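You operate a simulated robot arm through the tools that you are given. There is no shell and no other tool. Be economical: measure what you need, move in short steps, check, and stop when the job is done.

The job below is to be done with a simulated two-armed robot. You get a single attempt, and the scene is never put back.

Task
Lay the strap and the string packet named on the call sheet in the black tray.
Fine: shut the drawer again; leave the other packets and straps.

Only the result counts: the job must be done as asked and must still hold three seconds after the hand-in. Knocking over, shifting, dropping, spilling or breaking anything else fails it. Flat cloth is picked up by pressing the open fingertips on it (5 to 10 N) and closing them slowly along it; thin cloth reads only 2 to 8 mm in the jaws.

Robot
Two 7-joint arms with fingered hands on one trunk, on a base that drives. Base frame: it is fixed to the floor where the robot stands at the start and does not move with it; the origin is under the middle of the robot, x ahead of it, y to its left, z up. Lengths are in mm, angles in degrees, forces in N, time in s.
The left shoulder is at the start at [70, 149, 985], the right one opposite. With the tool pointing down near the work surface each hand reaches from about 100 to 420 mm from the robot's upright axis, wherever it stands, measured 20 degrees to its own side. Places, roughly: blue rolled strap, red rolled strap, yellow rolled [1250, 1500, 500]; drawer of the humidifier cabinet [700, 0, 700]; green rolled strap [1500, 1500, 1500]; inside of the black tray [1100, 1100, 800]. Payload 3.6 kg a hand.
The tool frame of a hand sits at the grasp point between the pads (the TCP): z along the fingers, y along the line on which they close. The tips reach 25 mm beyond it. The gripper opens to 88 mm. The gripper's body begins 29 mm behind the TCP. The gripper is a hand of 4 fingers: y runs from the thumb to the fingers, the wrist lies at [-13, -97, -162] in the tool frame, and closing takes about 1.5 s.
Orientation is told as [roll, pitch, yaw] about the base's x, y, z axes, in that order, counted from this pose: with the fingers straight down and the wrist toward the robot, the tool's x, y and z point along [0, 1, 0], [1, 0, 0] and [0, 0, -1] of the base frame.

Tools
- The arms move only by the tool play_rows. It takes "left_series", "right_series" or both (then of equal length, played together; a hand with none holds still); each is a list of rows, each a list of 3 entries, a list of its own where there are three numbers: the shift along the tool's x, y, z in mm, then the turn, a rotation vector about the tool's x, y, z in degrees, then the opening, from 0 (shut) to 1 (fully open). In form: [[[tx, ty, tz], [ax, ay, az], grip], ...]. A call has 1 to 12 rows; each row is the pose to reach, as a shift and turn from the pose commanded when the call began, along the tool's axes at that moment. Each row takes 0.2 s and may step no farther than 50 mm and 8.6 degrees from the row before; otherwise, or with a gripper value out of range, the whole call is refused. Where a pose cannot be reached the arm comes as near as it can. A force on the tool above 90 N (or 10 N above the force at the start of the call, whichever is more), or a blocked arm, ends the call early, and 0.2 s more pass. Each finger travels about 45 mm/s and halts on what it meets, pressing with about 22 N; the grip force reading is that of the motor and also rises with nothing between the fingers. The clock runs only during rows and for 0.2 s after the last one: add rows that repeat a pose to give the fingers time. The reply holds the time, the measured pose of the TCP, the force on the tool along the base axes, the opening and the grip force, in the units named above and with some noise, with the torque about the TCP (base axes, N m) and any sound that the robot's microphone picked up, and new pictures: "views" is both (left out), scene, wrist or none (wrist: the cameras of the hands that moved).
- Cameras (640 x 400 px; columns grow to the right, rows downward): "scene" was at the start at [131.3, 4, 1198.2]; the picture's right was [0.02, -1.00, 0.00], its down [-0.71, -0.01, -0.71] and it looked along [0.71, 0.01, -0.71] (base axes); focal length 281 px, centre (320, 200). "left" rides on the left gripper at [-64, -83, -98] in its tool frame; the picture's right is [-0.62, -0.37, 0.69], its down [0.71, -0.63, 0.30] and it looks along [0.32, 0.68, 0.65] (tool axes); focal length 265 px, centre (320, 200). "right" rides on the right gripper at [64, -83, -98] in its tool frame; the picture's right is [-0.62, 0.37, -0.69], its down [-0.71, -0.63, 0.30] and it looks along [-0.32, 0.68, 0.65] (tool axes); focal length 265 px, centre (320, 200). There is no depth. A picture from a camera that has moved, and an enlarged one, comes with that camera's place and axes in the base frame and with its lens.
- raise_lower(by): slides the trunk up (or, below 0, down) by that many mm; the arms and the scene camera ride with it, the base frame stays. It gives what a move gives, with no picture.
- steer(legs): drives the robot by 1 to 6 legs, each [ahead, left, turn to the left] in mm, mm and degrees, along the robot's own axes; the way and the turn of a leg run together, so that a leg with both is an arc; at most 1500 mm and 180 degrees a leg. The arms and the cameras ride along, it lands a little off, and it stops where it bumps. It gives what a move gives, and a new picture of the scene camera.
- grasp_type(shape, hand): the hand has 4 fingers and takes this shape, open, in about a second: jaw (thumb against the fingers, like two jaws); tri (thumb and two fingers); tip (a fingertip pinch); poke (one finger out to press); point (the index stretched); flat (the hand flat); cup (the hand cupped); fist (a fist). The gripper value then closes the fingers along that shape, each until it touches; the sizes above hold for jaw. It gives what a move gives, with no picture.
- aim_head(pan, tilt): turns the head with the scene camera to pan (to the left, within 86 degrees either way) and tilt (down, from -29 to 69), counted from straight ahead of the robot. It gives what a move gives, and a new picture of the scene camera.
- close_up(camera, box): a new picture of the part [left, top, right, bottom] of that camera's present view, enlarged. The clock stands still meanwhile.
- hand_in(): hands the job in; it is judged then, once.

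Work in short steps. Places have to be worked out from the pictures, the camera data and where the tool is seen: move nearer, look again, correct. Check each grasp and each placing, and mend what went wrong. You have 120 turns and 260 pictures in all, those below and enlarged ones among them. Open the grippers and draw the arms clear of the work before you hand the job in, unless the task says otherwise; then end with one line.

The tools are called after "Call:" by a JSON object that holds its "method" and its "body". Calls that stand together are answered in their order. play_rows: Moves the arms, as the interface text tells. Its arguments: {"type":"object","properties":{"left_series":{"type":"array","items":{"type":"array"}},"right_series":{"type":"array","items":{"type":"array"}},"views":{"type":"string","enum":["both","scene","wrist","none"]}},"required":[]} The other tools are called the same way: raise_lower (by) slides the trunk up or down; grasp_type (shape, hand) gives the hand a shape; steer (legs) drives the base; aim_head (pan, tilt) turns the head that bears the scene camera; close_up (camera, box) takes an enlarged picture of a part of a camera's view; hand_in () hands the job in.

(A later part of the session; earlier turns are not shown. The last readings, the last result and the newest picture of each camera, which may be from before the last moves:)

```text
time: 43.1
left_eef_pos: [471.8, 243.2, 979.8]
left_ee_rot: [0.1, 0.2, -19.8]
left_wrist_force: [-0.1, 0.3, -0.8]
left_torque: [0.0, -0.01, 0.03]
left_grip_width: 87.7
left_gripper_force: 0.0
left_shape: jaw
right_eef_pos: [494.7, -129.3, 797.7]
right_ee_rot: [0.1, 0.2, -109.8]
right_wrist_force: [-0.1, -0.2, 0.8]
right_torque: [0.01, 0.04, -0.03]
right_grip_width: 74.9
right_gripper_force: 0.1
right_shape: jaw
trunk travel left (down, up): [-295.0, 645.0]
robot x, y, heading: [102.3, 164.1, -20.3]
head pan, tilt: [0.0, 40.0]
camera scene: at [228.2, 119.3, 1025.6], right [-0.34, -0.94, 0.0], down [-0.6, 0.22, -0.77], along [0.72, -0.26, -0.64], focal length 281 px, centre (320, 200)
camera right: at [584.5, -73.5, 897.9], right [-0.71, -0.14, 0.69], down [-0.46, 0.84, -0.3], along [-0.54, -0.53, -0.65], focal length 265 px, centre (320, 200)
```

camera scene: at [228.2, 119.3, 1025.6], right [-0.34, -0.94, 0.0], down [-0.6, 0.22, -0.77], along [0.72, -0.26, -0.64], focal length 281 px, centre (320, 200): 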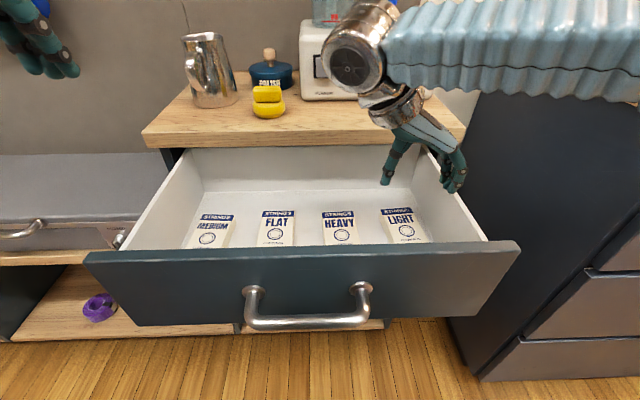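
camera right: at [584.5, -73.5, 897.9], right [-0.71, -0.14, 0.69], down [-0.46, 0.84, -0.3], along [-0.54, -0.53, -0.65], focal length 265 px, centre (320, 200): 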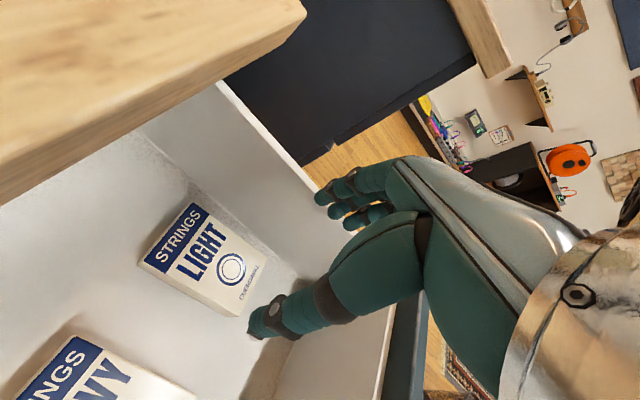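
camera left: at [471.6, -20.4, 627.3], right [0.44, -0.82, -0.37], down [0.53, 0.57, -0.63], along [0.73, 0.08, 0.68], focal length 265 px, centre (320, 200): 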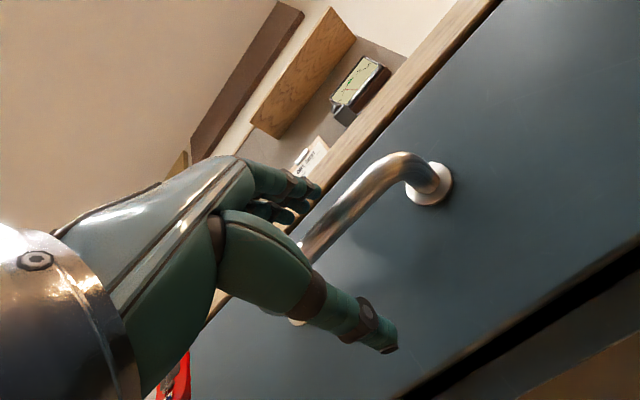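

The packet sits at about [511, -138]; the TCP is 17 mm short of its centre and 3.5 mm to the middle side, as planned. I lower to z 715 and check.

Call:
{"method": "play_rows", "body": {"right_series": [[[4, 1, 25], [0, 0, 0], 0.85], [[4, 1, 50], [0, 0, 0], 0.85], [[4, 1, 70], [0, 0, 0], 0.85], [[4, 1, 83], [0, 0, 0], 0.85]]}}

Call:
{"method": "close_up", "body": {"camera": "scene", "box": [310, 120, 530, 260]}}

```text
time: 44.1
left_eef_pos: [472.7, 245.3, 980.9]
left_ee_rot: [0.0, 0.1, -19.8]
left_wrist_force: [0.2, -0.1, 0.4]
left_torque: [-0.03, -0.01, 0.02]
left_grip_width: 88.0
left_gripper_force: 0.1
left_shape: jaw
right_eef_pos: [499.1, -131.9, 718.6]
right_ee_rot: [0.0, 0.0, -109.8]
right_wrist_force: [3.3, 8.0, 2.0]
right_torque: [-0.28, 0.13, -0.08]
right_grip_width: 73.7
right_gripper_force: 0.0
right_shape: jaw
trunk travel left (down, up): [-295.0, 645.0]
robot x, y, heading: [101.5, 167.0, -20.0]
head pan, tilt: [0.0, 40.0]
camera scene: at [228.5, 120.9, 1025.7], right [-0.34, -0.94, 0.0], down [-0.6, 0.22, -0.77], along [0.72, -0.26, -0.64], focal length 281 px, centre (320, 200)
camera right: at [588.2, -74.8, 816.0], right [-0.71, -0.14, 0.69], down [-0.46, 0.83, -0.3], along [-0.54, -0.53, -0.65], focal length 265 px, centre (320, 200)
```

scene: 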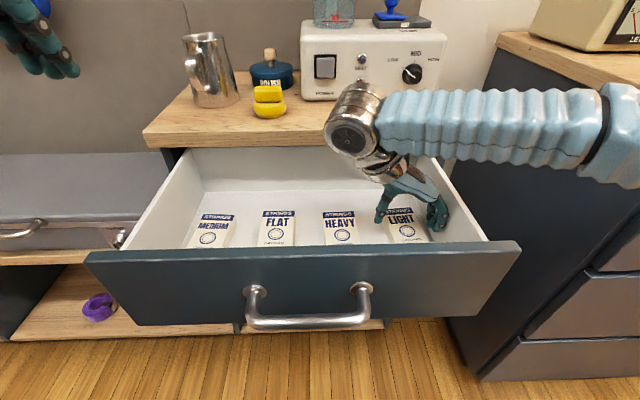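
right: 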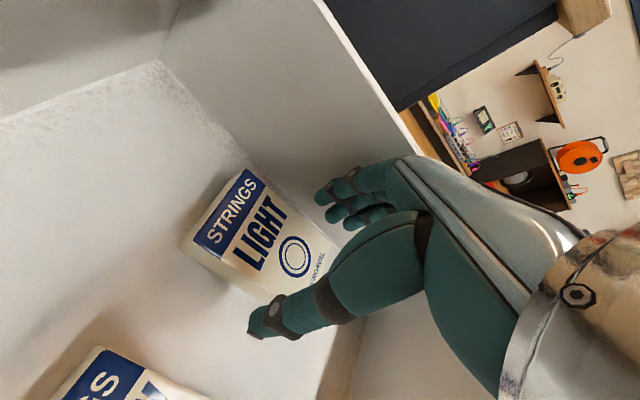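

```text
2.86 times, centred on (420, 190) of scene
camera zoom: at [228.5, 120.9, 1025.7], right [-0.34, -0.94, 0.0], down [-0.6, 0.22, -0.77], along [0.72, -0.26, -0.64], focal length 802 px, centre (34, 229)
```

zoom: 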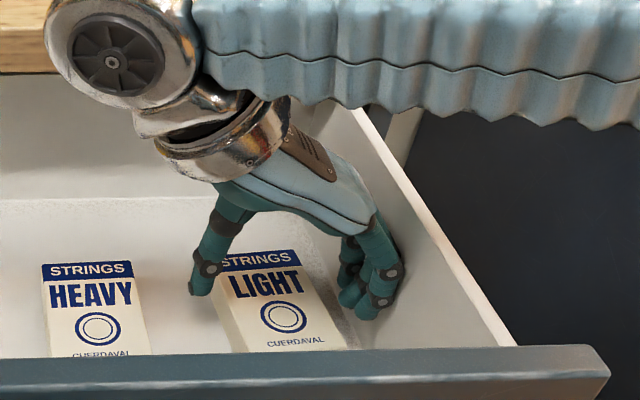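

The finger backs touch the right wall (8 N). I shift 6 mm toward the middle, narrow slightly, and go lower to just above the floor.

Call:
{"method": "play_rows", "body": {"right_series": [[[2, -6, 0], [0, 0, 0], 0.8], [[4, -6, 8], [0, 0, 0], 0.8], [[6, -6, 14], [0, 0, 0], 0.8], [[6, -6, 19], [0, 0, 0], 0.8]]}}

Call:
{"method": "close_up", "body": {"camera": "scene", "box": [310, 120, 530, 260]}}

```text
time: 45.1
left_eef_pos: [472.8, 244.0, 980.7]
left_ee_rot: [0.0, 0.1, -19.7]
left_wrist_force: [-0.6, 0.4, 0.0]
left_torque: [0.01, 0.01, -0.02]
left_grip_width: 88.0
left_gripper_force: 0.0
left_shape: jaw
right_eef_pos: [505.8, -128.8, 699.2]
right_ee_rot: [0.1, 0.0, -109.8]
right_wrist_force: [-0.9, -1.3, 5.1]
right_torque: [-0.17, 0.14, 0.05]
right_grip_width: 71.5
right_gripper_force: 0.0
right_shape: jaw
trunk travel left (down, up): [-295.0, 645.0]
robot x, y, heading: [100.1, 165.5, -20.0]
head pan, tilt: [0.0, 40.0]
camera scene: at [228.1, 119.7, 1025.8], right [-0.34, -0.94, 0.0], down [-0.6, 0.22, -0.77], along [0.72, -0.26, -0.64], focal length 281 px, centre (320, 200)
camera right: at [595.8, -72.7, 797.9], right [-0.71, -0.13, 0.69], down [-0.46, 0.84, -0.31], along [-0.54, -0.53, -0.65], focal length 265 px, centre (320, 200)
```

scene: 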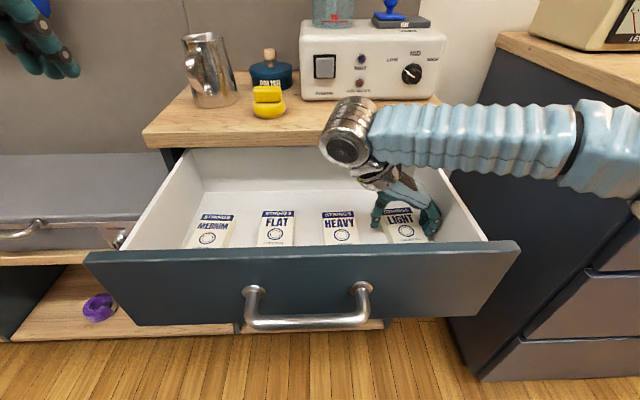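
right: 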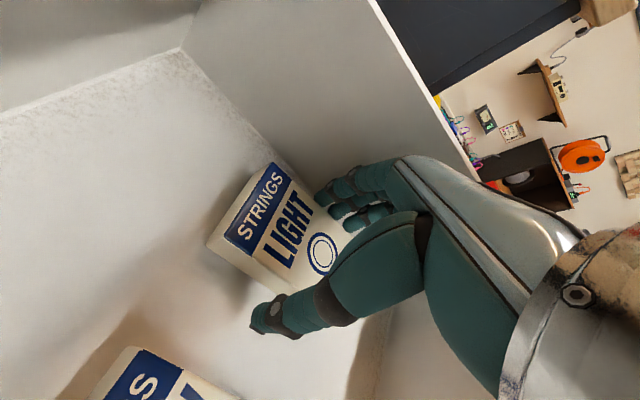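

```text
2.86 times, centred on (420, 190) of scene
camera zoom: at [228.1, 119.7, 1025.8], right [-0.34, -0.94, 0.0], down [-0.6, 0.22, -0.77], along [0.72, -0.26, -0.64], focal length 802 px, centre (34, 229)
```

zoom: 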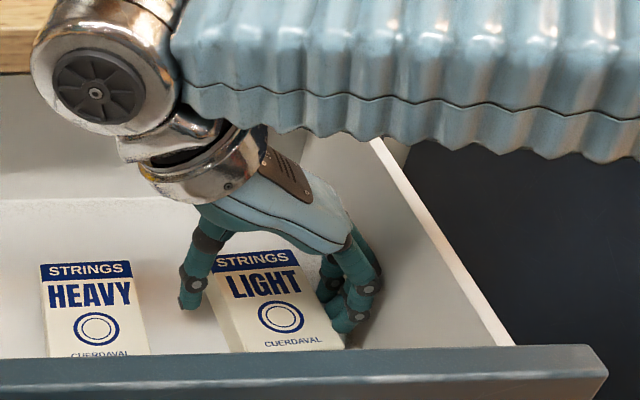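

The hand straddles the packet with a light 5 N touch. I close slowly and read the width.

Call:
{"method": "play_rows", "body": {"right_series": [[[0, 0, 0], [0, 0, 0], 0.72], [[0, 0, 0], [0, 0, 0], 0.65], [[0, 0, 0], [0, 0, 0], 0.58], [[0, 0, 0], [0, 0, 0], 0.5], [[0, 0, 0], [0, 0, 0], 0.4], [[0, 0, 0], [0, 0, 0], 0.3], [[0, 0, 0], [0, 0, 0], 0.3], [[0, 0, 0], [0, 0, 0], 0.3]]}}

Call:
{"method": "close_up", "body": {"camera": "scene", "box": [310, 120, 530, 260]}}

```text
time: 46.9
left_eef_pos: [473.2, 243.9, 980.8]
left_ee_rot: [-0.1, 0.1, -19.9]
left_wrist_force: [0.2, 0.5, 1.3]
left_torque: [-0.03, -0.01, 0.0]
left_grip_width: 87.8
left_gripper_force: 0.0
left_shape: jaw
right_eef_pos: [506.0, -129.5, 698.9]
right_ee_rot: [0.0, 0.0, -109.7]
right_wrist_force: [-1.8, 1.2, -1.4]
right_torque: [-0.12, -0.11, 0.19]
right_grip_width: 52.3
right_gripper_force: 22.1
right_shape: jaw
trunk travel left (down, up): [-295.0, 645.0]
robot x, y, heading: [97.4, 165.8, -20.2]
head pan, tilt: [0.0, 40.0]
camera scene: at [228.4, 119.7, 1025.6], right [-0.34, -0.94, 0.0], down [-0.6, 0.22, -0.77], along [0.72, -0.26, -0.64], focal length 281 px, centre (320, 200)
camera right: at [595.9, -72.4, 797.2], right [-0.71, -0.14, 0.69], down [-0.46, 0.84, -0.3], along [-0.54, -0.53, -0.65], focal length 265 px, centre (320, 200)
```

scene: 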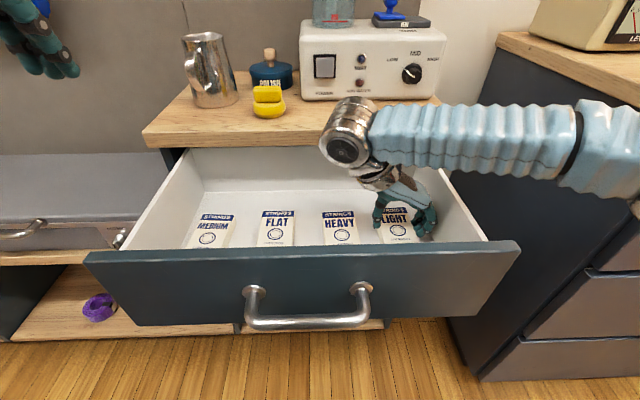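
right: 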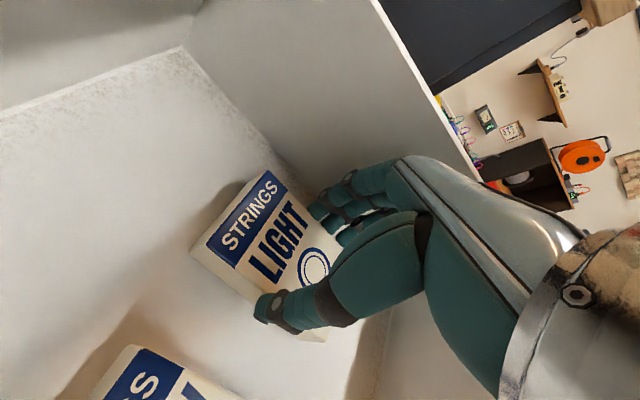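

```text
2.86 times, centred on (420, 190) of scene
camera zoom: at [228.4, 119.7, 1025.6], right [-0.34, -0.94, 0.0], down [-0.6, 0.22, -0.77], along [0.72, -0.26, -0.64], focal length 802 px, centre (34, 229)
```

zoom: 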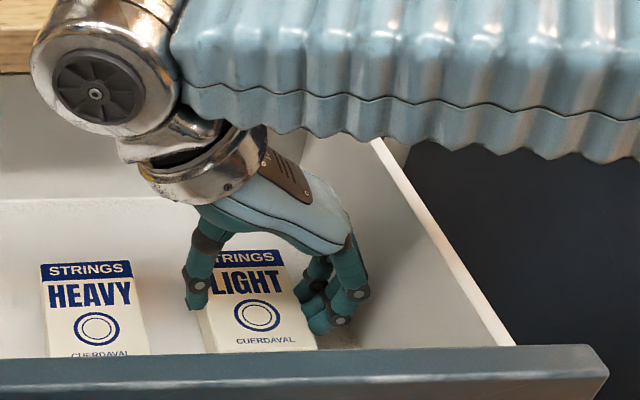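

Held at 52.3 mm, 22 N. I lift straight up slowly.

Call:
{"method": "play_rows", "body": {"right_series": [[[0, 0, -10], [0, 0, 0], 0.3], [[0, 0, -25], [0, 0, 0], 0.3], [[0, 0, -45], [0, 0, 0], 0.3], [[0, 0, -65], [0, 0, 0], 0.3], [[0, 0, -85], [0, 0, 0], 0.3], [[0, 0, -105], [0, 0, 0], 0.3], [[0, 0, -130], [0, 0, 0], 0.3], [[0, 0, -155], [0, 0, 0], 0.3], [[0, 0, -180], [0, 0, 0], 0.3], [[0, 0, -205], [0, 0, 0], 0.3]]}}

```text
time: 49.1
left_eef_pos: [472.7, 243.7, 980.7]
left_ee_rot: [0.0, 0.0, -19.8]
left_wrist_force: [-0.5, -0.1, 0.0]
left_torque: [-0.04, -0.01, -0.01]
left_grip_width: 87.9
left_gripper_force: 0.0
left_shape: jaw
right_eef_pos: [503.9, -126.3, 904.4]
right_ee_rot: [0.1, 0.0, -109.9]
right_wrist_force: [-1.0, 0.8, 0.0]
right_torque: [-0.01, -0.02, 0.01]
right_grip_width: 52.7
right_gripper_force: 22.4
right_shape: jaw
trunk travel left (down, up): [-295.0, 645.0]
robot x, y, heading: [104.2, 165.7, -20.1]
head pan, tilt: [0.0, 40.0]
camera scene: at [228.0, 120.4, 1025.7], right [-0.34, -0.94, 0.0], down [-0.6, 0.22, -0.77], along [0.72, -0.26, -0.64], focal length 281 px, centre (320, 200)
camera right: at [595.3, -70.7, 1002.6], right [-0.71, -0.14, 0.69], down [-0.46, 0.83, -0.3], along [-0.54, -0.53, -0.65], focal length 265 px, centre (320, 200)
```

scene: 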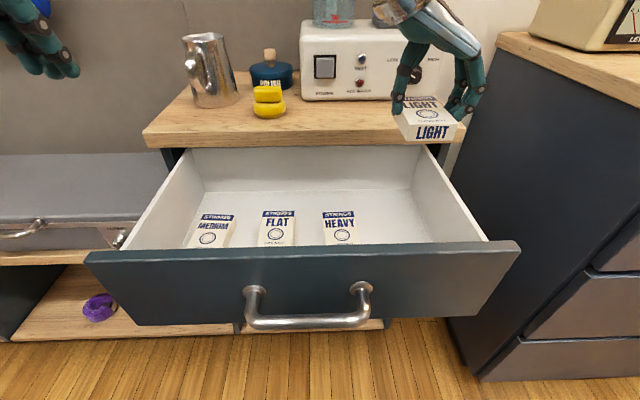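
right: 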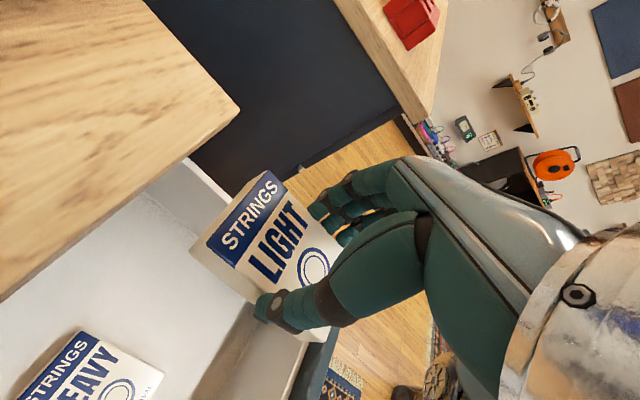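

The LIGHT packet is held; the other three lie undisturbed. I raise the trunk again and draw the right hand with the packet back and up.

Call:
{"method": "raise_lower", "body": {"by": 180}}

Call:
{"method": "play_rows", "body": {"right_series": [[[-30, 0, 0], [0, 0, 0], 0.3], [[-60, 0, 0], [0, 0, 0], 0.3], [[-90, 10, 0], [0, 0, 0], 0.3], [[-115, 20, 0], [0, 0, 0], 0.3], [[-140, 30, 0], [0, 0, 0], 0.3], [[-160, 40, 0], [0, 0, 0], 0.3], [[-175, 50, 0], [0, 0, 0], 0.3]], "views": "scene"}}

```text
time: 51.1
left_eef_pos: [472.6, 244.4, 1160.6]
left_ee_rot: [-0.1, 0.1, -19.8]
left_wrist_force: [0.1, 0.3, -0.3]
left_torque: [0.0, 0.0, 0.02]
left_grip_width: 87.9
left_gripper_force: 0.0
left_shape: jaw
right_eef_pos: [505.1, -127.0, 1083.6]
right_ee_rot: [0.0, 0.0, -109.9]
right_wrist_force: [-0.2, 0.4, -0.1]
right_torque: [-0.02, 0.01, 0.02]
right_grip_width: 52.5
right_gripper_force: 22.5
right_shape: jaw
trunk travel left (down, up): [-475.0, 465.0]
robot x, y, heading: [101.8, 163.2, -20.3]
head pan, tilt: [0.0, 40.0]
```

```text
time: 52.7
left_eef_pos: [472.2, 244.8, 1160.3]
left_ee_rot: [0.1, 0.1, -19.7]
left_wrist_force: [-0.5, 0.3, 0.1]
left_torque: [-0.01, 0.03, 0.03]
left_grip_width: 87.6
left_gripper_force: 0.0
left_shape: jaw
right_eef_pos: [348.2, -107.5, 1056.0]
right_ee_rot: [0.1, 0.0, -109.9]
right_wrist_force: [0.9, -0.4, -0.9]
right_torque: [0.04, 0.02, -0.01]
right_grip_width: 52.5
right_gripper_force: 22.0
right_shape: jaw
right hand out of reach, approached as far as the arm can: row 5, 6, 7
trunk travel left (down, up): [-475.0, 465.0]
robot x, y, heading: [101.6, 164.1, -20.2]
head pan, tilt: [0.0, 40.0]
camera scene: at [227.9, 119.8, 1205.7], right [-0.34, -0.94, 0.0], down [-0.6, 0.22, -0.77], along [0.72, -0.26, -0.64], focal length 281 px, centre (320, 200)
```

scene: 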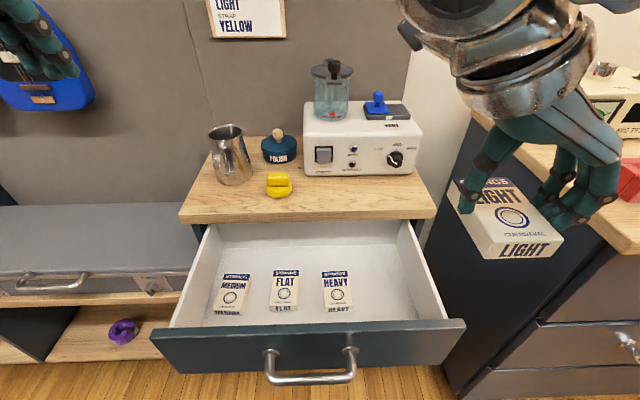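

The packet is held safely. I drive back 185 and then right 185 to line the left hand with the handle again.

Call:
{"method": "steer", "body": {"legs": [[-185, 0, 0], [0, -185, 0]]}}

```text
time: 58.2
left_eef_pos: [238.0, 135.4, 1160.2]
left_ee_rot: [0.2, 0.0, -19.8]
left_wrist_force: [-0.4, -1.5, -0.3]
left_torque: [0.02, -0.02, 0.0]
left_grip_width: 88.0
left_gripper_force: 0.0
left_shape: jaw
right_eef_pos: [114.5, -217.9, 1056.4]
right_ee_rot: [0.0, 0.0, -109.9]
right_wrist_force: [0.1, -0.7, -0.3]
right_torque: [0.02, 0.01, 0.0]
right_grip_width: 52.5
right_gripper_force: 22.0
right_shape: jaw
trunk travel left (down, up): [-475.0, 465.0]
robot x, y, heading: [-134.4, 54.8, -20.0]
head pan, tilt: [0.0, 40.0]
camera scene: at [-7.4, 7.7, 1205.6], right [-0.34, -0.94, 0.0], down [-0.6, 0.22, -0.77], along [0.72, -0.26, -0.64], focal length 281 px, centre (320, 200)
```

scene: 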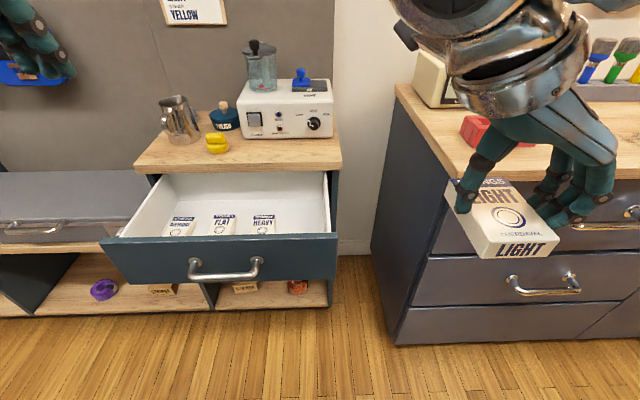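

Now I bring the left hand back down and turn it forward toward the handle at z 710.

Call:
{"method": "play_rows", "body": {"left_series": [[[0, 20, 40], [0, 0, 0], 1], [[0, 40, 80], [0, 0, 0], 1], [[0, 60, 120], [0, 0, 0], 1], [[0, 60, 150], [0, 0, 0], 1]], "views": "none"}}

Call:
{"method": "play_rows", "body": {"left_series": [[[0, 0, 30], [-8, 0, 0], 1], [[0, 0, 65], [-16, 0, 0], 1], [[0, 0, 100], [-24, 0, 0], 1], [[0, 0, 135], [-32, 0, 0], 1], [[0, 0, 170], [-40, 0, 0], 1], [[0, 0, 205], [-48, 0, 0], 1], [[0, 0, 235], [-56, 0, 0], 1], [[0, 0, 260], [-64, 0, 0], 1], [[0, 0, 280], [-72, 0, 0], 1], [[0, 0, 295], [-80, 0, 0], 1], [[0, 0, 300], [-88, 0, 0], 1], [[0, 0, 301], [-90, 0, 0], 1]], "views": "none"}}

Call:
{"method": "aim_head", "body": {"pan": 15, "tilt": 45}}

Call:
{"method": "close_up", "body": {"camera": "scene", "box": [190, 150, 420, 290]}}

```text
time: 59.2
left_eef_pos: [296.6, 114.5, 1010.3]
left_ee_rot: [0.0, 0.0, -19.6]
left_wrist_force: [-1.0, 0.6, -0.1]
left_torque: [0.02, 0.0, -0.01]
left_grip_width: 87.8
left_gripper_force: 0.1
left_shape: jaw
right_eef_pos: [115.6, -216.8, 1056.6]
right_ee_rot: [0.0, 0.1, -109.7]
right_wrist_force: [0.4, -0.2, -0.7]
right_torque: [-0.01, -0.01, 0.04]
right_grip_width: 52.5
right_gripper_force: 22.5
right_shape: jaw
trunk travel left (down, up): [-475.0, 465.0]
robot x, y, heading: [-134.6, 48.8, -20.0]
head pan, tilt: [0.0, 40.0]
```

```text
time: 61.8
left_eef_pos: [295.2, 115.3, 709.1]
left_ee_rot: [-127.1, -90.0, 107.4]
left_wrist_force: [0.0, 0.2, 0.5]
left_torque: [0.01, 0.03, -0.05]
left_grip_width: 88.1
left_gripper_force: 0.0
left_shape: jaw
left hand out of reach, approached as far as the arm can: row 1, 2, 3, 4, 5, 6, 7
right_eef_pos: [115.1, -216.3, 1056.6]
right_ee_rot: [0.0, 0.2, -109.8]
right_wrist_force: [0.5, 0.3, -0.5]
right_torque: [0.05, 0.0, 0.03]
right_grip_width: 52.0
right_gripper_force: 21.9
right_shape: jaw
trunk travel left (down, up): [-475.0, 465.0]
robot x, y, heading: [-131.6, 51.7, -20.0]
head pan, tilt: [0.0, 40.0]
```

```text
time: 62.6
left_eef_pos: [295.1, 114.7, 709.1]
left_ee_rot: [18.1, -90.0, -37.7]
left_wrist_force: [-1.0, 0.6, 0.2]
left_torque: [-0.01, 0.0, -0.01]
left_grip_width: 88.1
left_gripper_force: 0.1
left_shape: jaw
right_eef_pos: [114.9, -216.4, 1054.8]
right_ee_rot: [0.0, 0.2, -109.8]
right_wrist_force: [0.3, -0.2, -0.1]
right_torque: [-0.01, -0.02, 0.01]
right_grip_width: 52.6
right_gripper_force: 22.0
right_shape: jaw
trunk travel left (down, up): [-475.0, 465.0]
robot x, y, heading: [-137.2, 52.7, -20.0]
head pan, tilt: [15.0, 45.0]
camera scene: at [-5.9, 30.3, 1198.3], right [-0.09, -1.0, 0.0], down [-0.7, 0.06, -0.71], along [0.7, -0.06, -0.71], focal length 281 px, centre (320, 200)
```

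scene: 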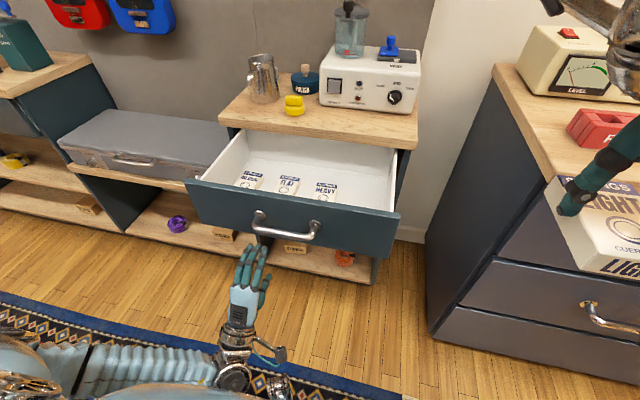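

```text
2.78 times, centred on (305, 220) of scene
camera zoom: at [-5.9, 30.3, 1198.3], right [-0.09, -1.0, 0.0], down [-0.7, 0.06, -0.71], along [0.7, -0.06, -0.71], focal length 782 px, centre (362, 144)
```

zoom: 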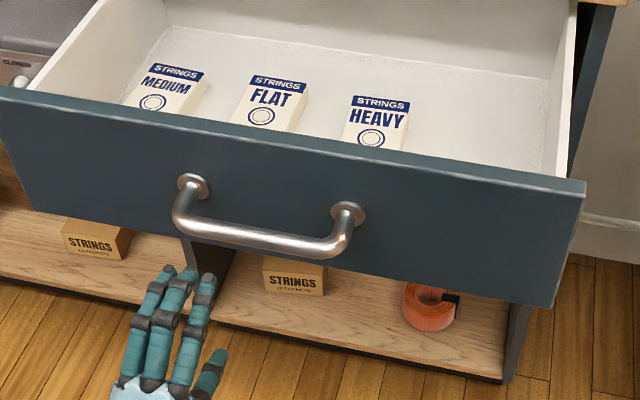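

The hold point was at [374, 82, 711], 85 mm ahead of the hand. I advance there, a bit more to the handle's centre, and close.

Call:
{"method": "play_rows", "body": {"left_series": [[[-6, 1, 20], [0, 0, 0], 1], [[-12, 1, 45], [0, 0, 0], 1], [[-12, 1, 65], [0, 0, 0], 1], [[-12, 1, 80], [0, 0, 0], 1], [[-12, 1, 85], [0, 0, 0], 1], [[-12, 1, 85], [0, 0, 0], 0.6], [[-12, 1, 85], [0, 0, 0], 0.2], [[-12, 1, 85], [0, 0, 0], 0], [[-12, 1, 85], [0, 0, 0], 0], [[-12, 1, 85], [0, 0, 0], 0], [[-12, 1, 85], [0, 0, 0], 0], [[-12, 1, 85], [0, 0, 0], 0]], "views": "none"}}

Call:
{"method": "close_up", "body": {"camera": "scene", "box": [190, 150, 420, 290]}}

```text
time: 65.2
left_eef_pos: [369.4, 76.2, 709.4]
left_ee_rot: [23.3, -89.9, -42.9]
left_wrist_force: [1.3, -0.7, -1.1]
left_torque: [0.04, -0.04, -0.04]
left_grip_width: 0.9
left_gripper_force: 21.7
left_shape: jaw
right_eef_pos: [115.5, -216.4, 1056.6]
right_ee_rot: [0.0, 0.1, -109.8]
right_wrist_force: [0.0, 0.3, 0.1]
right_torque: [0.01, -0.02, -0.01]
right_grip_width: 52.3
right_gripper_force: 21.9
right_shape: jaw
trunk travel left (down, up): [-475.0, 465.0]
robot x, y, heading: [-132.9, 49.9, -19.7]
head pan, tilt: [15.0, 45.0]
```

```text
2.78 times, centred on (305, 220) of scene
camera zoom: at [-5.8, 30.5, 1198.3], right [-0.09, -1.0, 0.0], down [-0.7, 0.06, -0.71], along [0.7, -0.06, -0.71], focal length 782 px, centre (362, 144)
```

zoom: 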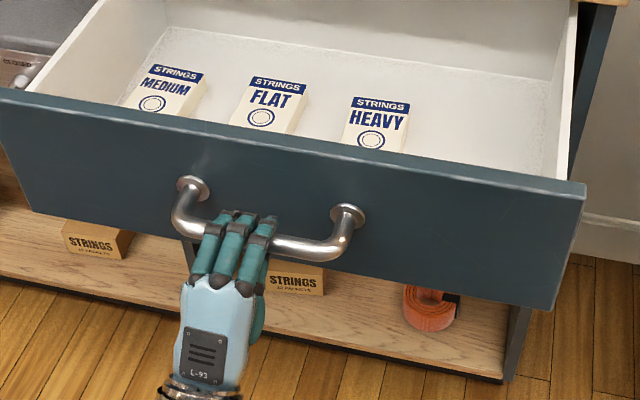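

The fingers closed to 0.9 mm, so the bar sits just ahead of the pads. I reopen, advance 15 mm and close again.

Call:
{"method": "play_rows", "body": {"left_series": [[[0, 0, 0], [0, 0, 0], 0.5], [[0, 0, 0], [0, 0, 0], 1], [[0, 0, 0], [0, 0, 0], 1], [[0, 0, 0], [0, 0, 0], 1], [[0, 0, 0], [0, 0, 0], 1], [[0, 1, 15], [0, 0, 0], 1], [[0, 1, 15], [0, 0, 0], 0.5], [[0, 1, 15], [0, 0, 0], 0], [[0, 1, 15], [0, 0, 0], 0], [[0, 1, 15], [0, 0, 0], 0], [[0, 1, 15], [0, 0, 0], 0], [[0, 1, 15], [0, 0, 0], 0]], "views": "none"}}

Call:
{"method": "close_up", "body": {"camera": "scene", "box": [190, 150, 420, 290]}}

```text
time: 67.8
left_eef_pos: [384.8, 70.7, 710.3]
left_ee_rot: [159.7, -90.0, -179.4]
left_wrist_force: [1.9, -0.8, 5.6]
left_torque: [0.08, 0.03, -0.04]
left_grip_width: 0.0
left_gripper_force: 17.5
left_shape: jaw
right_eef_pos: [114.8, -216.3, 1056.6]
right_ee_rot: [0.0, 0.1, -109.7]
right_wrist_force: [0.5, -0.5, -0.7]
right_torque: [-0.02, -0.01, -0.03]
right_grip_width: 52.4
right_gripper_force: 22.4
right_shape: jaw
trunk travel left (down, up): [-475.0, 465.0]
robot x, y, heading: [-137.4, 53.1, -20.0]
head pan, tilt: [15.0, 45.0]
```

```text
2.78 times, centred on (305, 220) of scene
camera zoom: at [-6.2, 30.4, 1198.4], right [-0.09, -1.0, 0.0], down [-0.7, 0.06, -0.71], along [0.7, -0.06, -0.71], focal length 782 px, centre (362, 144)
```

zoom: 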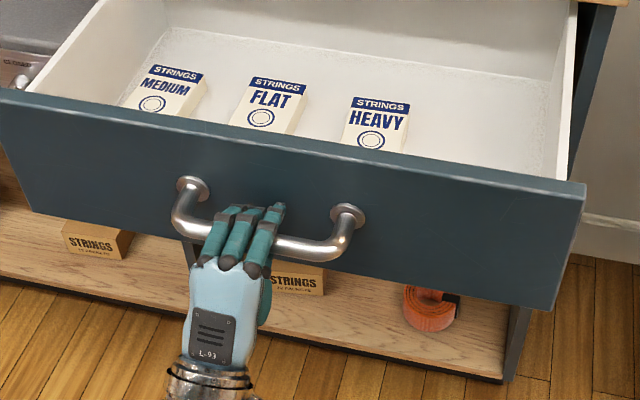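

The fingers now hook around the bar. I drive ahead 200 to push the drawer in.

Call:
{"method": "steer", "body": {"legs": [[200, 0, 0]]}}

Call:
{"method": "close_up", "body": {"camera": "scene", "box": [160, 120, 420, 290]}}

```text
time: 71.0
left_eef_pos: [574.9, 1.1, 710.4]
left_ee_rot: [-56.3, -90.1, 36.4]
left_wrist_force: [2.7, 9.1, 8.1]
left_torque: [-0.03, 0.06, -0.13]
left_grip_width: 0.0
left_gripper_force: 21.9
left_shape: jaw
right_eef_pos: [305.2, -285.0, 1057.1]
right_ee_rot: [0.0, 0.0, -109.9]
right_wrist_force: [0.6, 0.3, -0.8]
right_torque: [-0.03, -0.01, -0.01]
right_grip_width: 52.3
right_gripper_force: 22.2
right_shape: jaw
trunk travel left (down, up): [-475.0, 465.0]
robot x, y, heading: [58.5, -17.4, -20.0]
head pan, tilt: [15.0, 45.0]
camera scene: at [187.1, -38.9, 1198.5], right [-0.09, -1.0, 0.0], down [-0.7, 0.06, -0.71], along [0.7, -0.06, -0.71], focal length 281 px, centre (320, 200)
```

scene: 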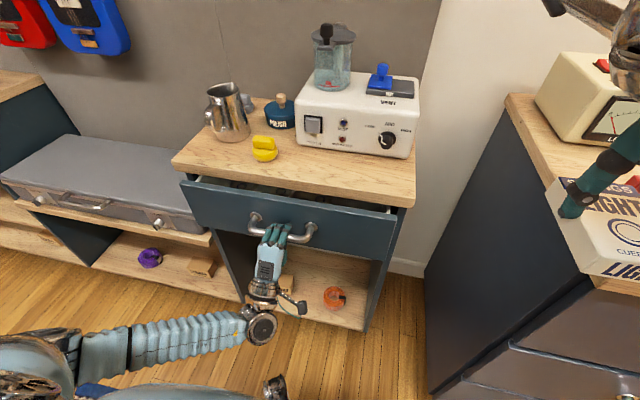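

```text
2.35 times, centred on (290, 205) of scene
camera zoom: at [187.1, -38.9, 1198.5], right [-0.09, -1.0, 0.0], down [-0.7, 0.06, -0.71], along [0.7, -0.06, -0.71], focal length 661 px, centre (391, 188)
```

zoom: 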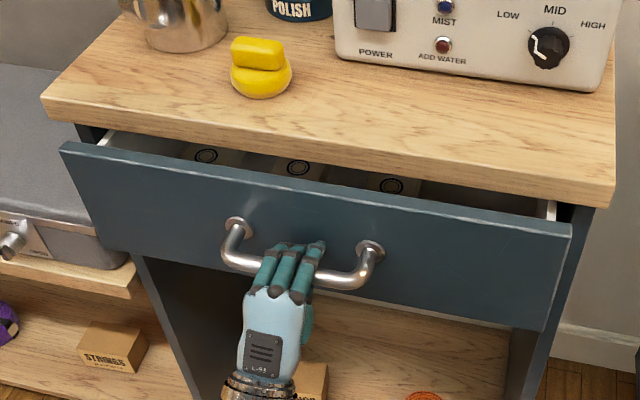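

About 30 mm remain. I push the rest with the arm, in small steps.

Call:
{"method": "play_rows", "body": {"left_series": [[[0, 0, 8], [0, 0, 0], 0], [[0, 0, 16], [0, 0, 0], 0], [[0, 0, 24], [0, 0, 0], 0], [[0, 0, 30], [0, 0, 0], 0]], "views": "none"}}

Call:
{"method": "close_up", "body": {"camera": "scene", "box": [160, 120, 420, 290]}}

```text
time: 72.0
left_eef_pos: [605.2, -9.0, 710.0]
left_ee_rot: [-46.2, -89.9, 26.4]
left_wrist_force: [5.6, 4.6, 3.8]
left_torque: [-0.01, 0.08, -0.11]
left_grip_width: 0.2
left_gripper_force: 22.2
left_shape: jaw
right_eef_pos: [306.6, -286.9, 1056.1]
right_ee_rot: [0.0, -0.1, -109.8]
right_wrist_force: [-1.0, 0.8, -1.0]
right_torque: [0.01, -0.02, -0.02]
right_grip_width: 52.6
right_gripper_force: 22.3
right_shape: jaw
trunk travel left (down, up): [-475.0, 465.0]
robot x, y, heading: [59.9, -18.6, -20.0]
head pan, tilt: [15.0, 45.0]
```

```text
2.35 times, centred on (290, 205) of scene
camera zoom: at [188.4, -39.4, 1198.3], right [-0.09, -1.0, 0.0], down [-0.7, 0.06, -0.71], along [0.7, -0.06, -0.71], focal length 661 px, centre (391, 188)
```

zoom: 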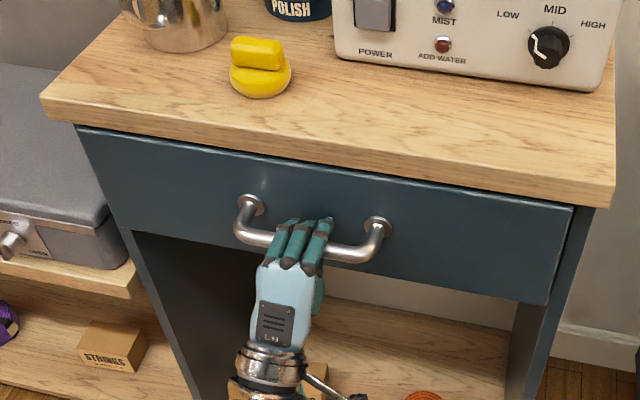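

The drawer looks almost shut. I push on gently until it stops.

Call:
{"method": "play_rows", "body": {"left_series": [[[0, 0, 3], [0, 0, 0], 0], [[0, 0, 6], [0, 0, 0], 0], [[0, 0, 9], [0, 0, 0], 0], [[0, 0, 9], [0, 0, 0], 0]], "views": "none"}}

Call:
{"method": "close_up", "body": {"camera": "scene", "box": [160, 120, 420, 290]}}

```text
time: 73.0
left_eef_pos: [609.3, -12.4, 711.0]
left_ee_rot: [-168.4, -89.8, 148.3]
left_wrist_force: [-16.2, 15.3, 6.5]
left_torque: [-0.13, -0.25, -0.06]
left_grip_width: 0.2
left_gripper_force: 22.1
left_shape: jaw
right_eef_pos: [303.2, -283.2, 1058.3]
right_ee_rot: [0.2, 0.0, -109.8]
right_wrist_force: [-0.2, -0.5, -0.4]
right_torque: [-0.01, 0.01, -0.01]
right_grip_width: 52.6
right_gripper_force: 21.9
right_shape: jaw
trunk travel left (down, up): [-475.0, 465.0]
robot x, y, heading: [57.9, -18.4, -20.3]
head pan, tilt: [15.0, 45.0]
```

```text
2.35 times, centred on (290, 205) of scene
camera zoom: at [184.4, -37.8, 1198.8], right [-0.09, -1.0, 0.0], down [-0.7, 0.06, -0.71], along [0.71, -0.06, -0.7], focal length 661 px, centre (391, 188)
```

zoom: 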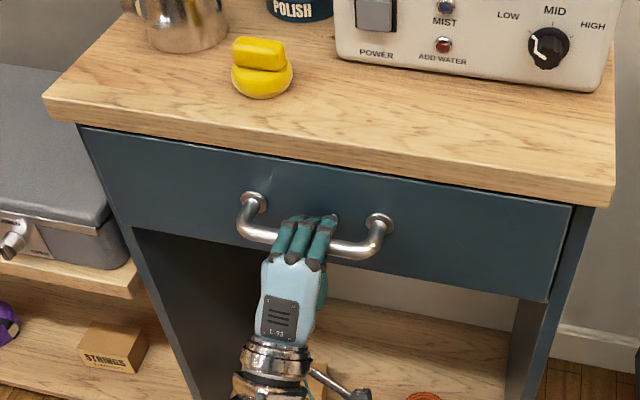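

It stops hard at about 22 N: shut. I open the hand and draw back.

Call:
{"method": "play_rows", "body": {"left_series": [[[0, 0, -6], [0, 0, 0], 0.4], [[0, 0, -6], [0, 0, 0], 0.8], [[0, 0, -6], [0, 0, 0], 1], [[0, 0, -6], [0, 0, 0], 1], [[0, 0, -6], [0, 0, 0], 1], [[0, 0, -6], [0, 0, 0], 1], [[0, 0, -6], [0, 0, 0], 1], [[0, 0, -20], [0, 0, 0], 1], [[0, 0, -45], [0, 0, 0], 1], [[0, 0, -80], [0, 0, 0], 1], [[0, 0, -120], [0, 0, 0], 1], [[0, 0, -140], [0, 0, 0], 1]], "views": "none"}}

Call:
{"method": "close_up", "body": {"camera": "scene", "box": [160, 120, 420, 290]}}

```text
time: 75.6
left_eef_pos: [479.8, 36.5, 709.8]
left_ee_rot: [81.3, -90.0, -101.2]
left_wrist_force: [0.9, 0.7, -0.3]
left_torque: [-0.05, -0.02, 0.03]
left_grip_width: 87.6
left_gripper_force: 0.1
left_shape: jaw
right_eef_pos: [306.4, -287.1, 1055.5]
right_ee_rot: [0.1, 0.1, -109.8]
right_wrist_force: [-0.2, -0.2, -1.0]
right_torque: [-0.02, -0.01, -0.02]
right_grip_width: 52.6
right_gripper_force: 22.4
right_shape: jaw
trunk travel left (down, up): [-475.0, 465.0]
robot x, y, heading: [57.5, -17.2, -19.7]
head pan, tilt: [15.0, 45.0]
```

```text
2.35 times, centred on (290, 205) of scene
camera zoom: at [187.8, -40.1, 1198.3], right [-0.09, -1.0, 0.0], down [-0.7, 0.06, -0.71], along [0.7, -0.06, -0.71], focal length 661 px, centre (391, 188)
```

zoom: 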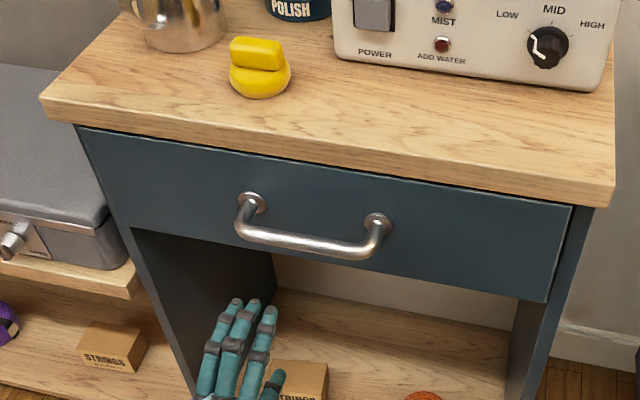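

The drawer is shut and the hand is clear. I lift the left hand back to a tucked, downward pose.

Call:
{"method": "play_rows", "body": {"left_series": [[[0, 5, 0], [8, 0, 0], 1], [[0, 15, 0], [16, 0, 0], 1], [[0, 30, 0], [24, 0, 0], 1], [[0, 50, 0], [32, 0, 0], 1], [[0, 75, 0], [40, 0, 0], 1], [[0, 105, 0], [48, 0, 0], 1], [[0, 140, 0], [56, 0, 0], 1], [[0, 175, 0], [64, 0, 0], 1], [[0, 210, 0], [72, 0, 0], 1], [[0, 245, 0], [80, 0, 0], 1], [[0, 280, 0], [88, 0, 0], 1], [[0, 300, 0], [90, 0, 0], 1]], "views": "none"}}

Call:
{"method": "steer", "body": {"legs": [[-150, 0, 0], [0, 1000, 0]]}}

Call:
{"method": "aim_head", "body": {"pan": 20, "tilt": 35}}

```text
time: 78.2
left_eef_pos: [479.6, 34.5, 1010.6]
left_ee_rot: [0.1, 0.1, -19.8]
left_wrist_force: [-0.5, 0.4, -0.1]
left_torque: [0.01, 0.01, -0.03]
left_grip_width: 87.9
left_gripper_force: 0.1
left_shape: jaw
left hand out of reach, approached as far as the arm can: row 5, 6, 7, 8, 9, 10
right_eef_pos: [306.1, -285.8, 1056.2]
right_ee_rot: [0.0, 0.1, -109.8]
right_wrist_force: [-0.6, -0.4, -0.7]
right_torque: [0.0, -0.02, 0.02]
right_grip_width: 52.6
right_gripper_force: 21.9
right_shape: jaw
trunk travel left (down, up): [-475.0, 465.0]
robot x, y, heading: [60.8, -16.1, -19.9]
head pan, tilt: [15.0, 45.0]
```

```text
time: 93.3
left_eef_pos: [672.3, 1026.2, 1010.1]
left_ee_rot: [0.0, 0.0, -19.2]
left_wrist_force: [-0.3, -1.1, 0.2]
left_torque: [-0.05, 0.0, -0.02]
left_grip_width: 88.0
left_gripper_force: 0.1
left_shape: jaw
right_eef_pos: [501.3, 703.6, 1056.7]
right_ee_rot: [0.0, 0.2, -109.1]
right_wrist_force: [0.0, 0.0, 0.0]
right_torque: [0.0, -0.02, 0.01]
right_grip_width: 52.6
right_gripper_force: 21.8
right_shape: jaw
trunk travel left (down, up): [-475.0, 465.0]
robot x, y, heading: [251.8, 966.8, -19.2]
head pan, tilt: [15.0, 45.0]
camera scene: at [380.4, 948.9, 1198.3], right [-0.07, -1.0, 0.0], down [-0.71, 0.05, -0.71], along [0.7, -0.05, -0.71], focal length 281 px, centre (320, 200)
```

scene: 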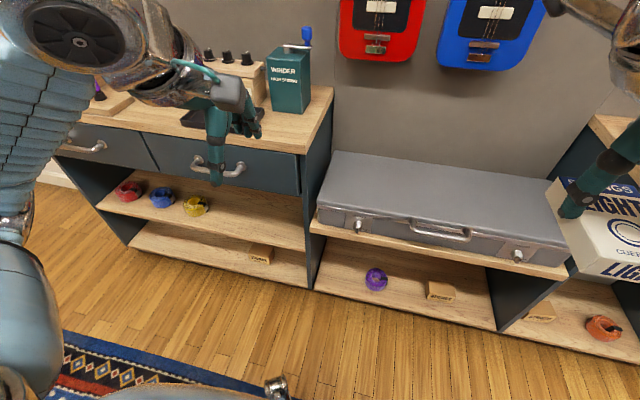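

```text
time: 94.0
left_eef_pos: [672.3, 1027.5, 1010.3]
left_ee_rot: [0.0, -0.1, -19.0]
left_wrist_force: [-0.7, -0.5, -0.2]
left_torque: [-0.01, 0.01, -0.03]
left_grip_width: 87.8
left_gripper_force: 0.1
left_shape: jaw
right_eef_pos: [501.3, 703.7, 1055.9]
right_ee_rot: [0.0, 0.1, -109.2]
right_wrist_force: [0.2, 0.3, -1.0]
right_torque: [0.03, 0.0, 0.01]
right_grip_width: 52.5
right_gripper_force: 21.9
right_shape: jaw
trunk travel left (down, up): [-475.0, 465.0]
robot x, y, heading: [250.4, 968.6, -19.1]
head pan, tilt: [20.0, 35.0]
camera scene: at [387.3, 956.0, 1213.1], right [0.01, -1.0, 0.0], down [-0.57, -0.01, -0.82], along [0.82, 0.01, -0.57], focal length 281 px, centre (320, 200)
```

scene: 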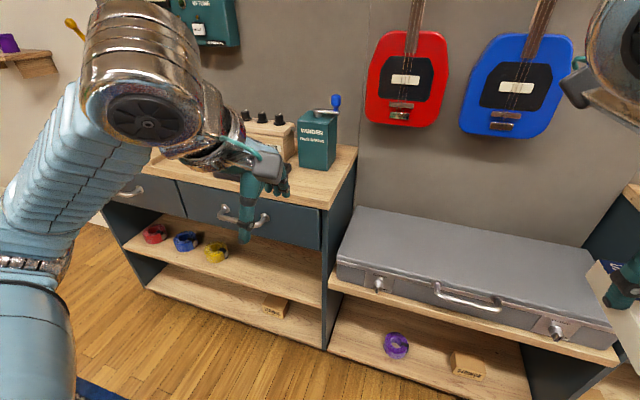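

The left cabinet is coming up, straps on its upper shelf with yellow rightmost of three. I drive 450 further left and look from there.

Call:
{"method": "steer", "body": {"legs": [[0, 450, -1]]}}

Call:
{"method": "aim_head", "body": {"pan": -8, "tilt": 42}}

```text
time: 100.3
left_eef_pos: [823.6, 1448.3, 1010.4]
left_ee_rot: [0.0, 0.1, -19.7]
left_wrist_force: [-0.1, 1.1, -0.4]
left_torque: [0.0, 0.01, -0.02]
left_grip_width: 88.0
left_gripper_force: 0.0
left_shape: jaw
right_eef_pos: [650.5, 1127.6, 1056.4]
right_ee_rot: [0.0, 0.1, -109.7]
right_wrist_force: [0.4, 0.3, -0.2]
right_torque: [0.02, -0.01, -0.02]
right_grip_width: 52.4
right_gripper_force: 22.2
right_shape: jaw
trunk travel left (down, up): [-475.0, 465.0]
robot x, y, heading: [402.3, 1395.9, -20.0]
head pan, tilt: [20.0, 35.0]
camera scene: at [539.3, 1382.0, 1213.1], right [0.0, -1.0, 0.0], down [-0.57, 0.0, -0.82], along [0.82, 0.0, -0.57], focal length 281 px, centre (320, 200)
```

scene: 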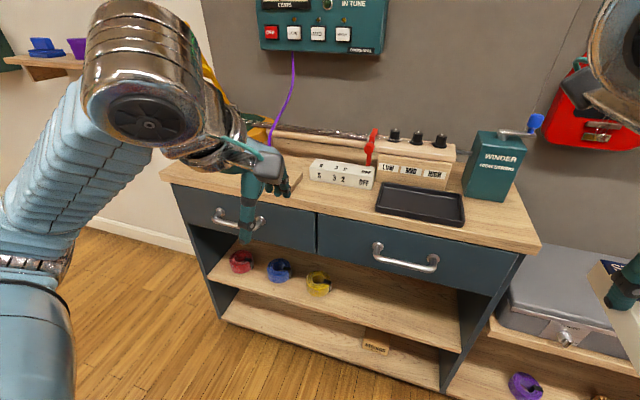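

```text
time: 101.2
left_eef_pos: [823.8, 1449.0, 1009.5]
left_ee_rot: [0.0, 0.0, -19.7]
left_wrist_force: [-0.4, 0.1, 0.4]
left_torque: [-0.02, 0.03, -0.01]
left_grip_width: 87.9
left_gripper_force: 0.0
left_shape: jaw
right_eef_pos: [650.5, 1128.0, 1054.9]
right_ee_rot: [0.0, 0.1, -109.7]
right_wrist_force: [0.4, -0.1, -1.0]
right_torque: [0.0, -0.03, 0.01]
right_grip_width: 52.7
right_gripper_force: 22.3
right_shape: jaw
trunk travel left (down, up): [-475.0, 465.0]
robot x, y, heading: [403.3, 1396.5, -19.9]
head pan, tilt: [-8.0, 42.0]
camera scene: at [525.1, 1342.8, 1202.7], right [-0.47, -0.88, 0.0], down [-0.59, 0.31, -0.74], along [0.66, -0.35, -0.67], focal length 281 px, centre (320, 200)
```

scene: 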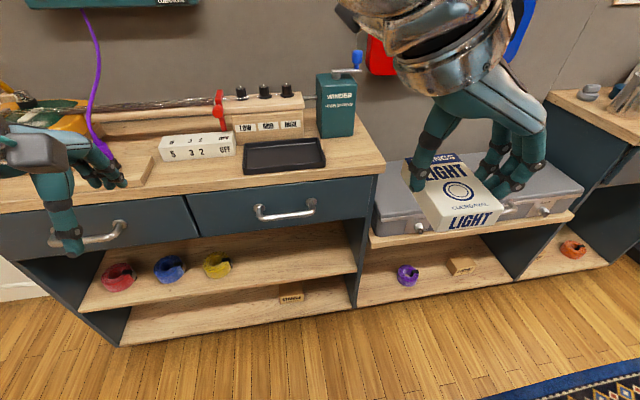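

The tray lies around [1090, 1140, ~820], i.e. 733 ahead and level with the axis. I drive left 135 and ahead 220 so the right hand can reach it.

Call:
{"method": "steer", "body": {"legs": [[0, 135, 0], [220, 0, 0]]}}

Call:
{"method": "close_up", "body": {"camera": "right", "box": [0, 0, 640, 400]}}

```text
time: 106.5
left_eef_pos: [1075.7, 1492.2, 1010.6]
left_ee_rot: [0.0, -0.1, -19.9]
left_wrist_force: [0.1, 0.7, 0.4]
left_torque: [-0.04, 0.04, 0.0]
left_grip_width: 87.8
left_gripper_force: 0.0
left_shape: jaw
right_eef_pos: [900.6, 1175.1, 1055.2]
right_ee_rot: [-0.1, 0.1, -110.1]
right_wrist_force: [0.2, 0.2, -0.5]
right_torque: [-0.02, 0.0, -0.02]
right_grip_width: 52.1
right_gripper_force: 22.1
right_shape: jaw
trunk travel left (down, up): [-475.0, 465.0]
robot x, y, heading: [659.5, 1443.2, -20.2]
head pan, tilt: [-8.0, 42.0]
camera scene: at [778.0, 1388.0, 1202.7], right [-0.47, -0.88, 0.0], down [-0.59, 0.32, -0.74], along [0.65, -0.35, -0.67], focal length 281 px, centre (320, 200)
```

scene: 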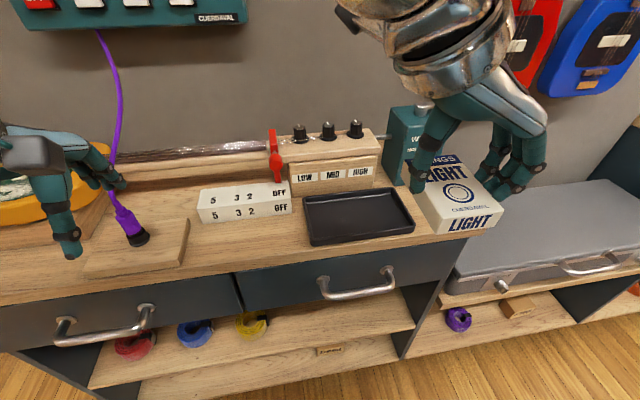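

```text
1.00 times, centred on (320, 200) of right (not enlarged: the box is as wide or as high as the picture)
camera zoom: at [990.8, 1229.6, 1153.8], right [-0.71, -0.14, 0.69], down [-0.46, 0.84, -0.3], along [-0.54, -0.53, -0.66], focal length 265 px, centre (320, 200)
```

zoom: 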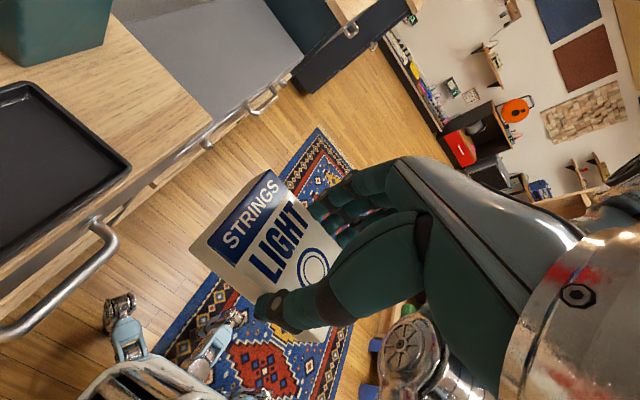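

Tray rim fixed from two views: centre about [1069, 1155], rim z 845, roughly 185 × 106, aligned with the wall. I zoom on the held packet to get its length and offset in the hand.

Call:
{"method": "close_up", "body": {"camera": "right", "box": [170, 150, 370, 360]}}

Call:
{"method": "close_up", "body": {"camera": "scene", "box": [280, 130, 540, 270]}}

```text
1.90 times, centred on (270, 255) of right
camera zoom: at [990.8, 1229.6, 1153.8], right [-0.71, -0.14, 0.69], down [-0.46, 0.84, -0.3], along [-0.54, -0.53, -0.66], focal length 506 px, centre (415, 95)
```

zoom: 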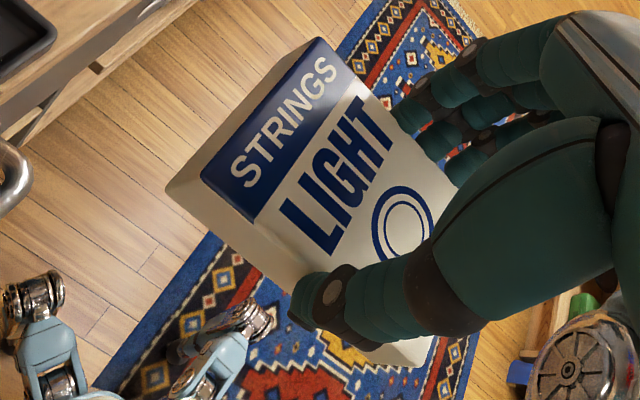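

```text
2.46 times, centred on (410, 200) of scene
camera zoom: at [778.0, 1388.0, 1202.7], right [-0.47, -0.88, 0.0], down [-0.59, 0.32, -0.74], along [0.65, -0.35, -0.67], focal length 691 px, centre (98, 200)
```

zoom: 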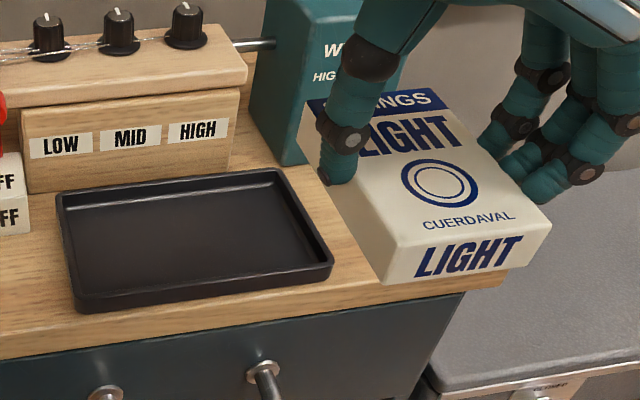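

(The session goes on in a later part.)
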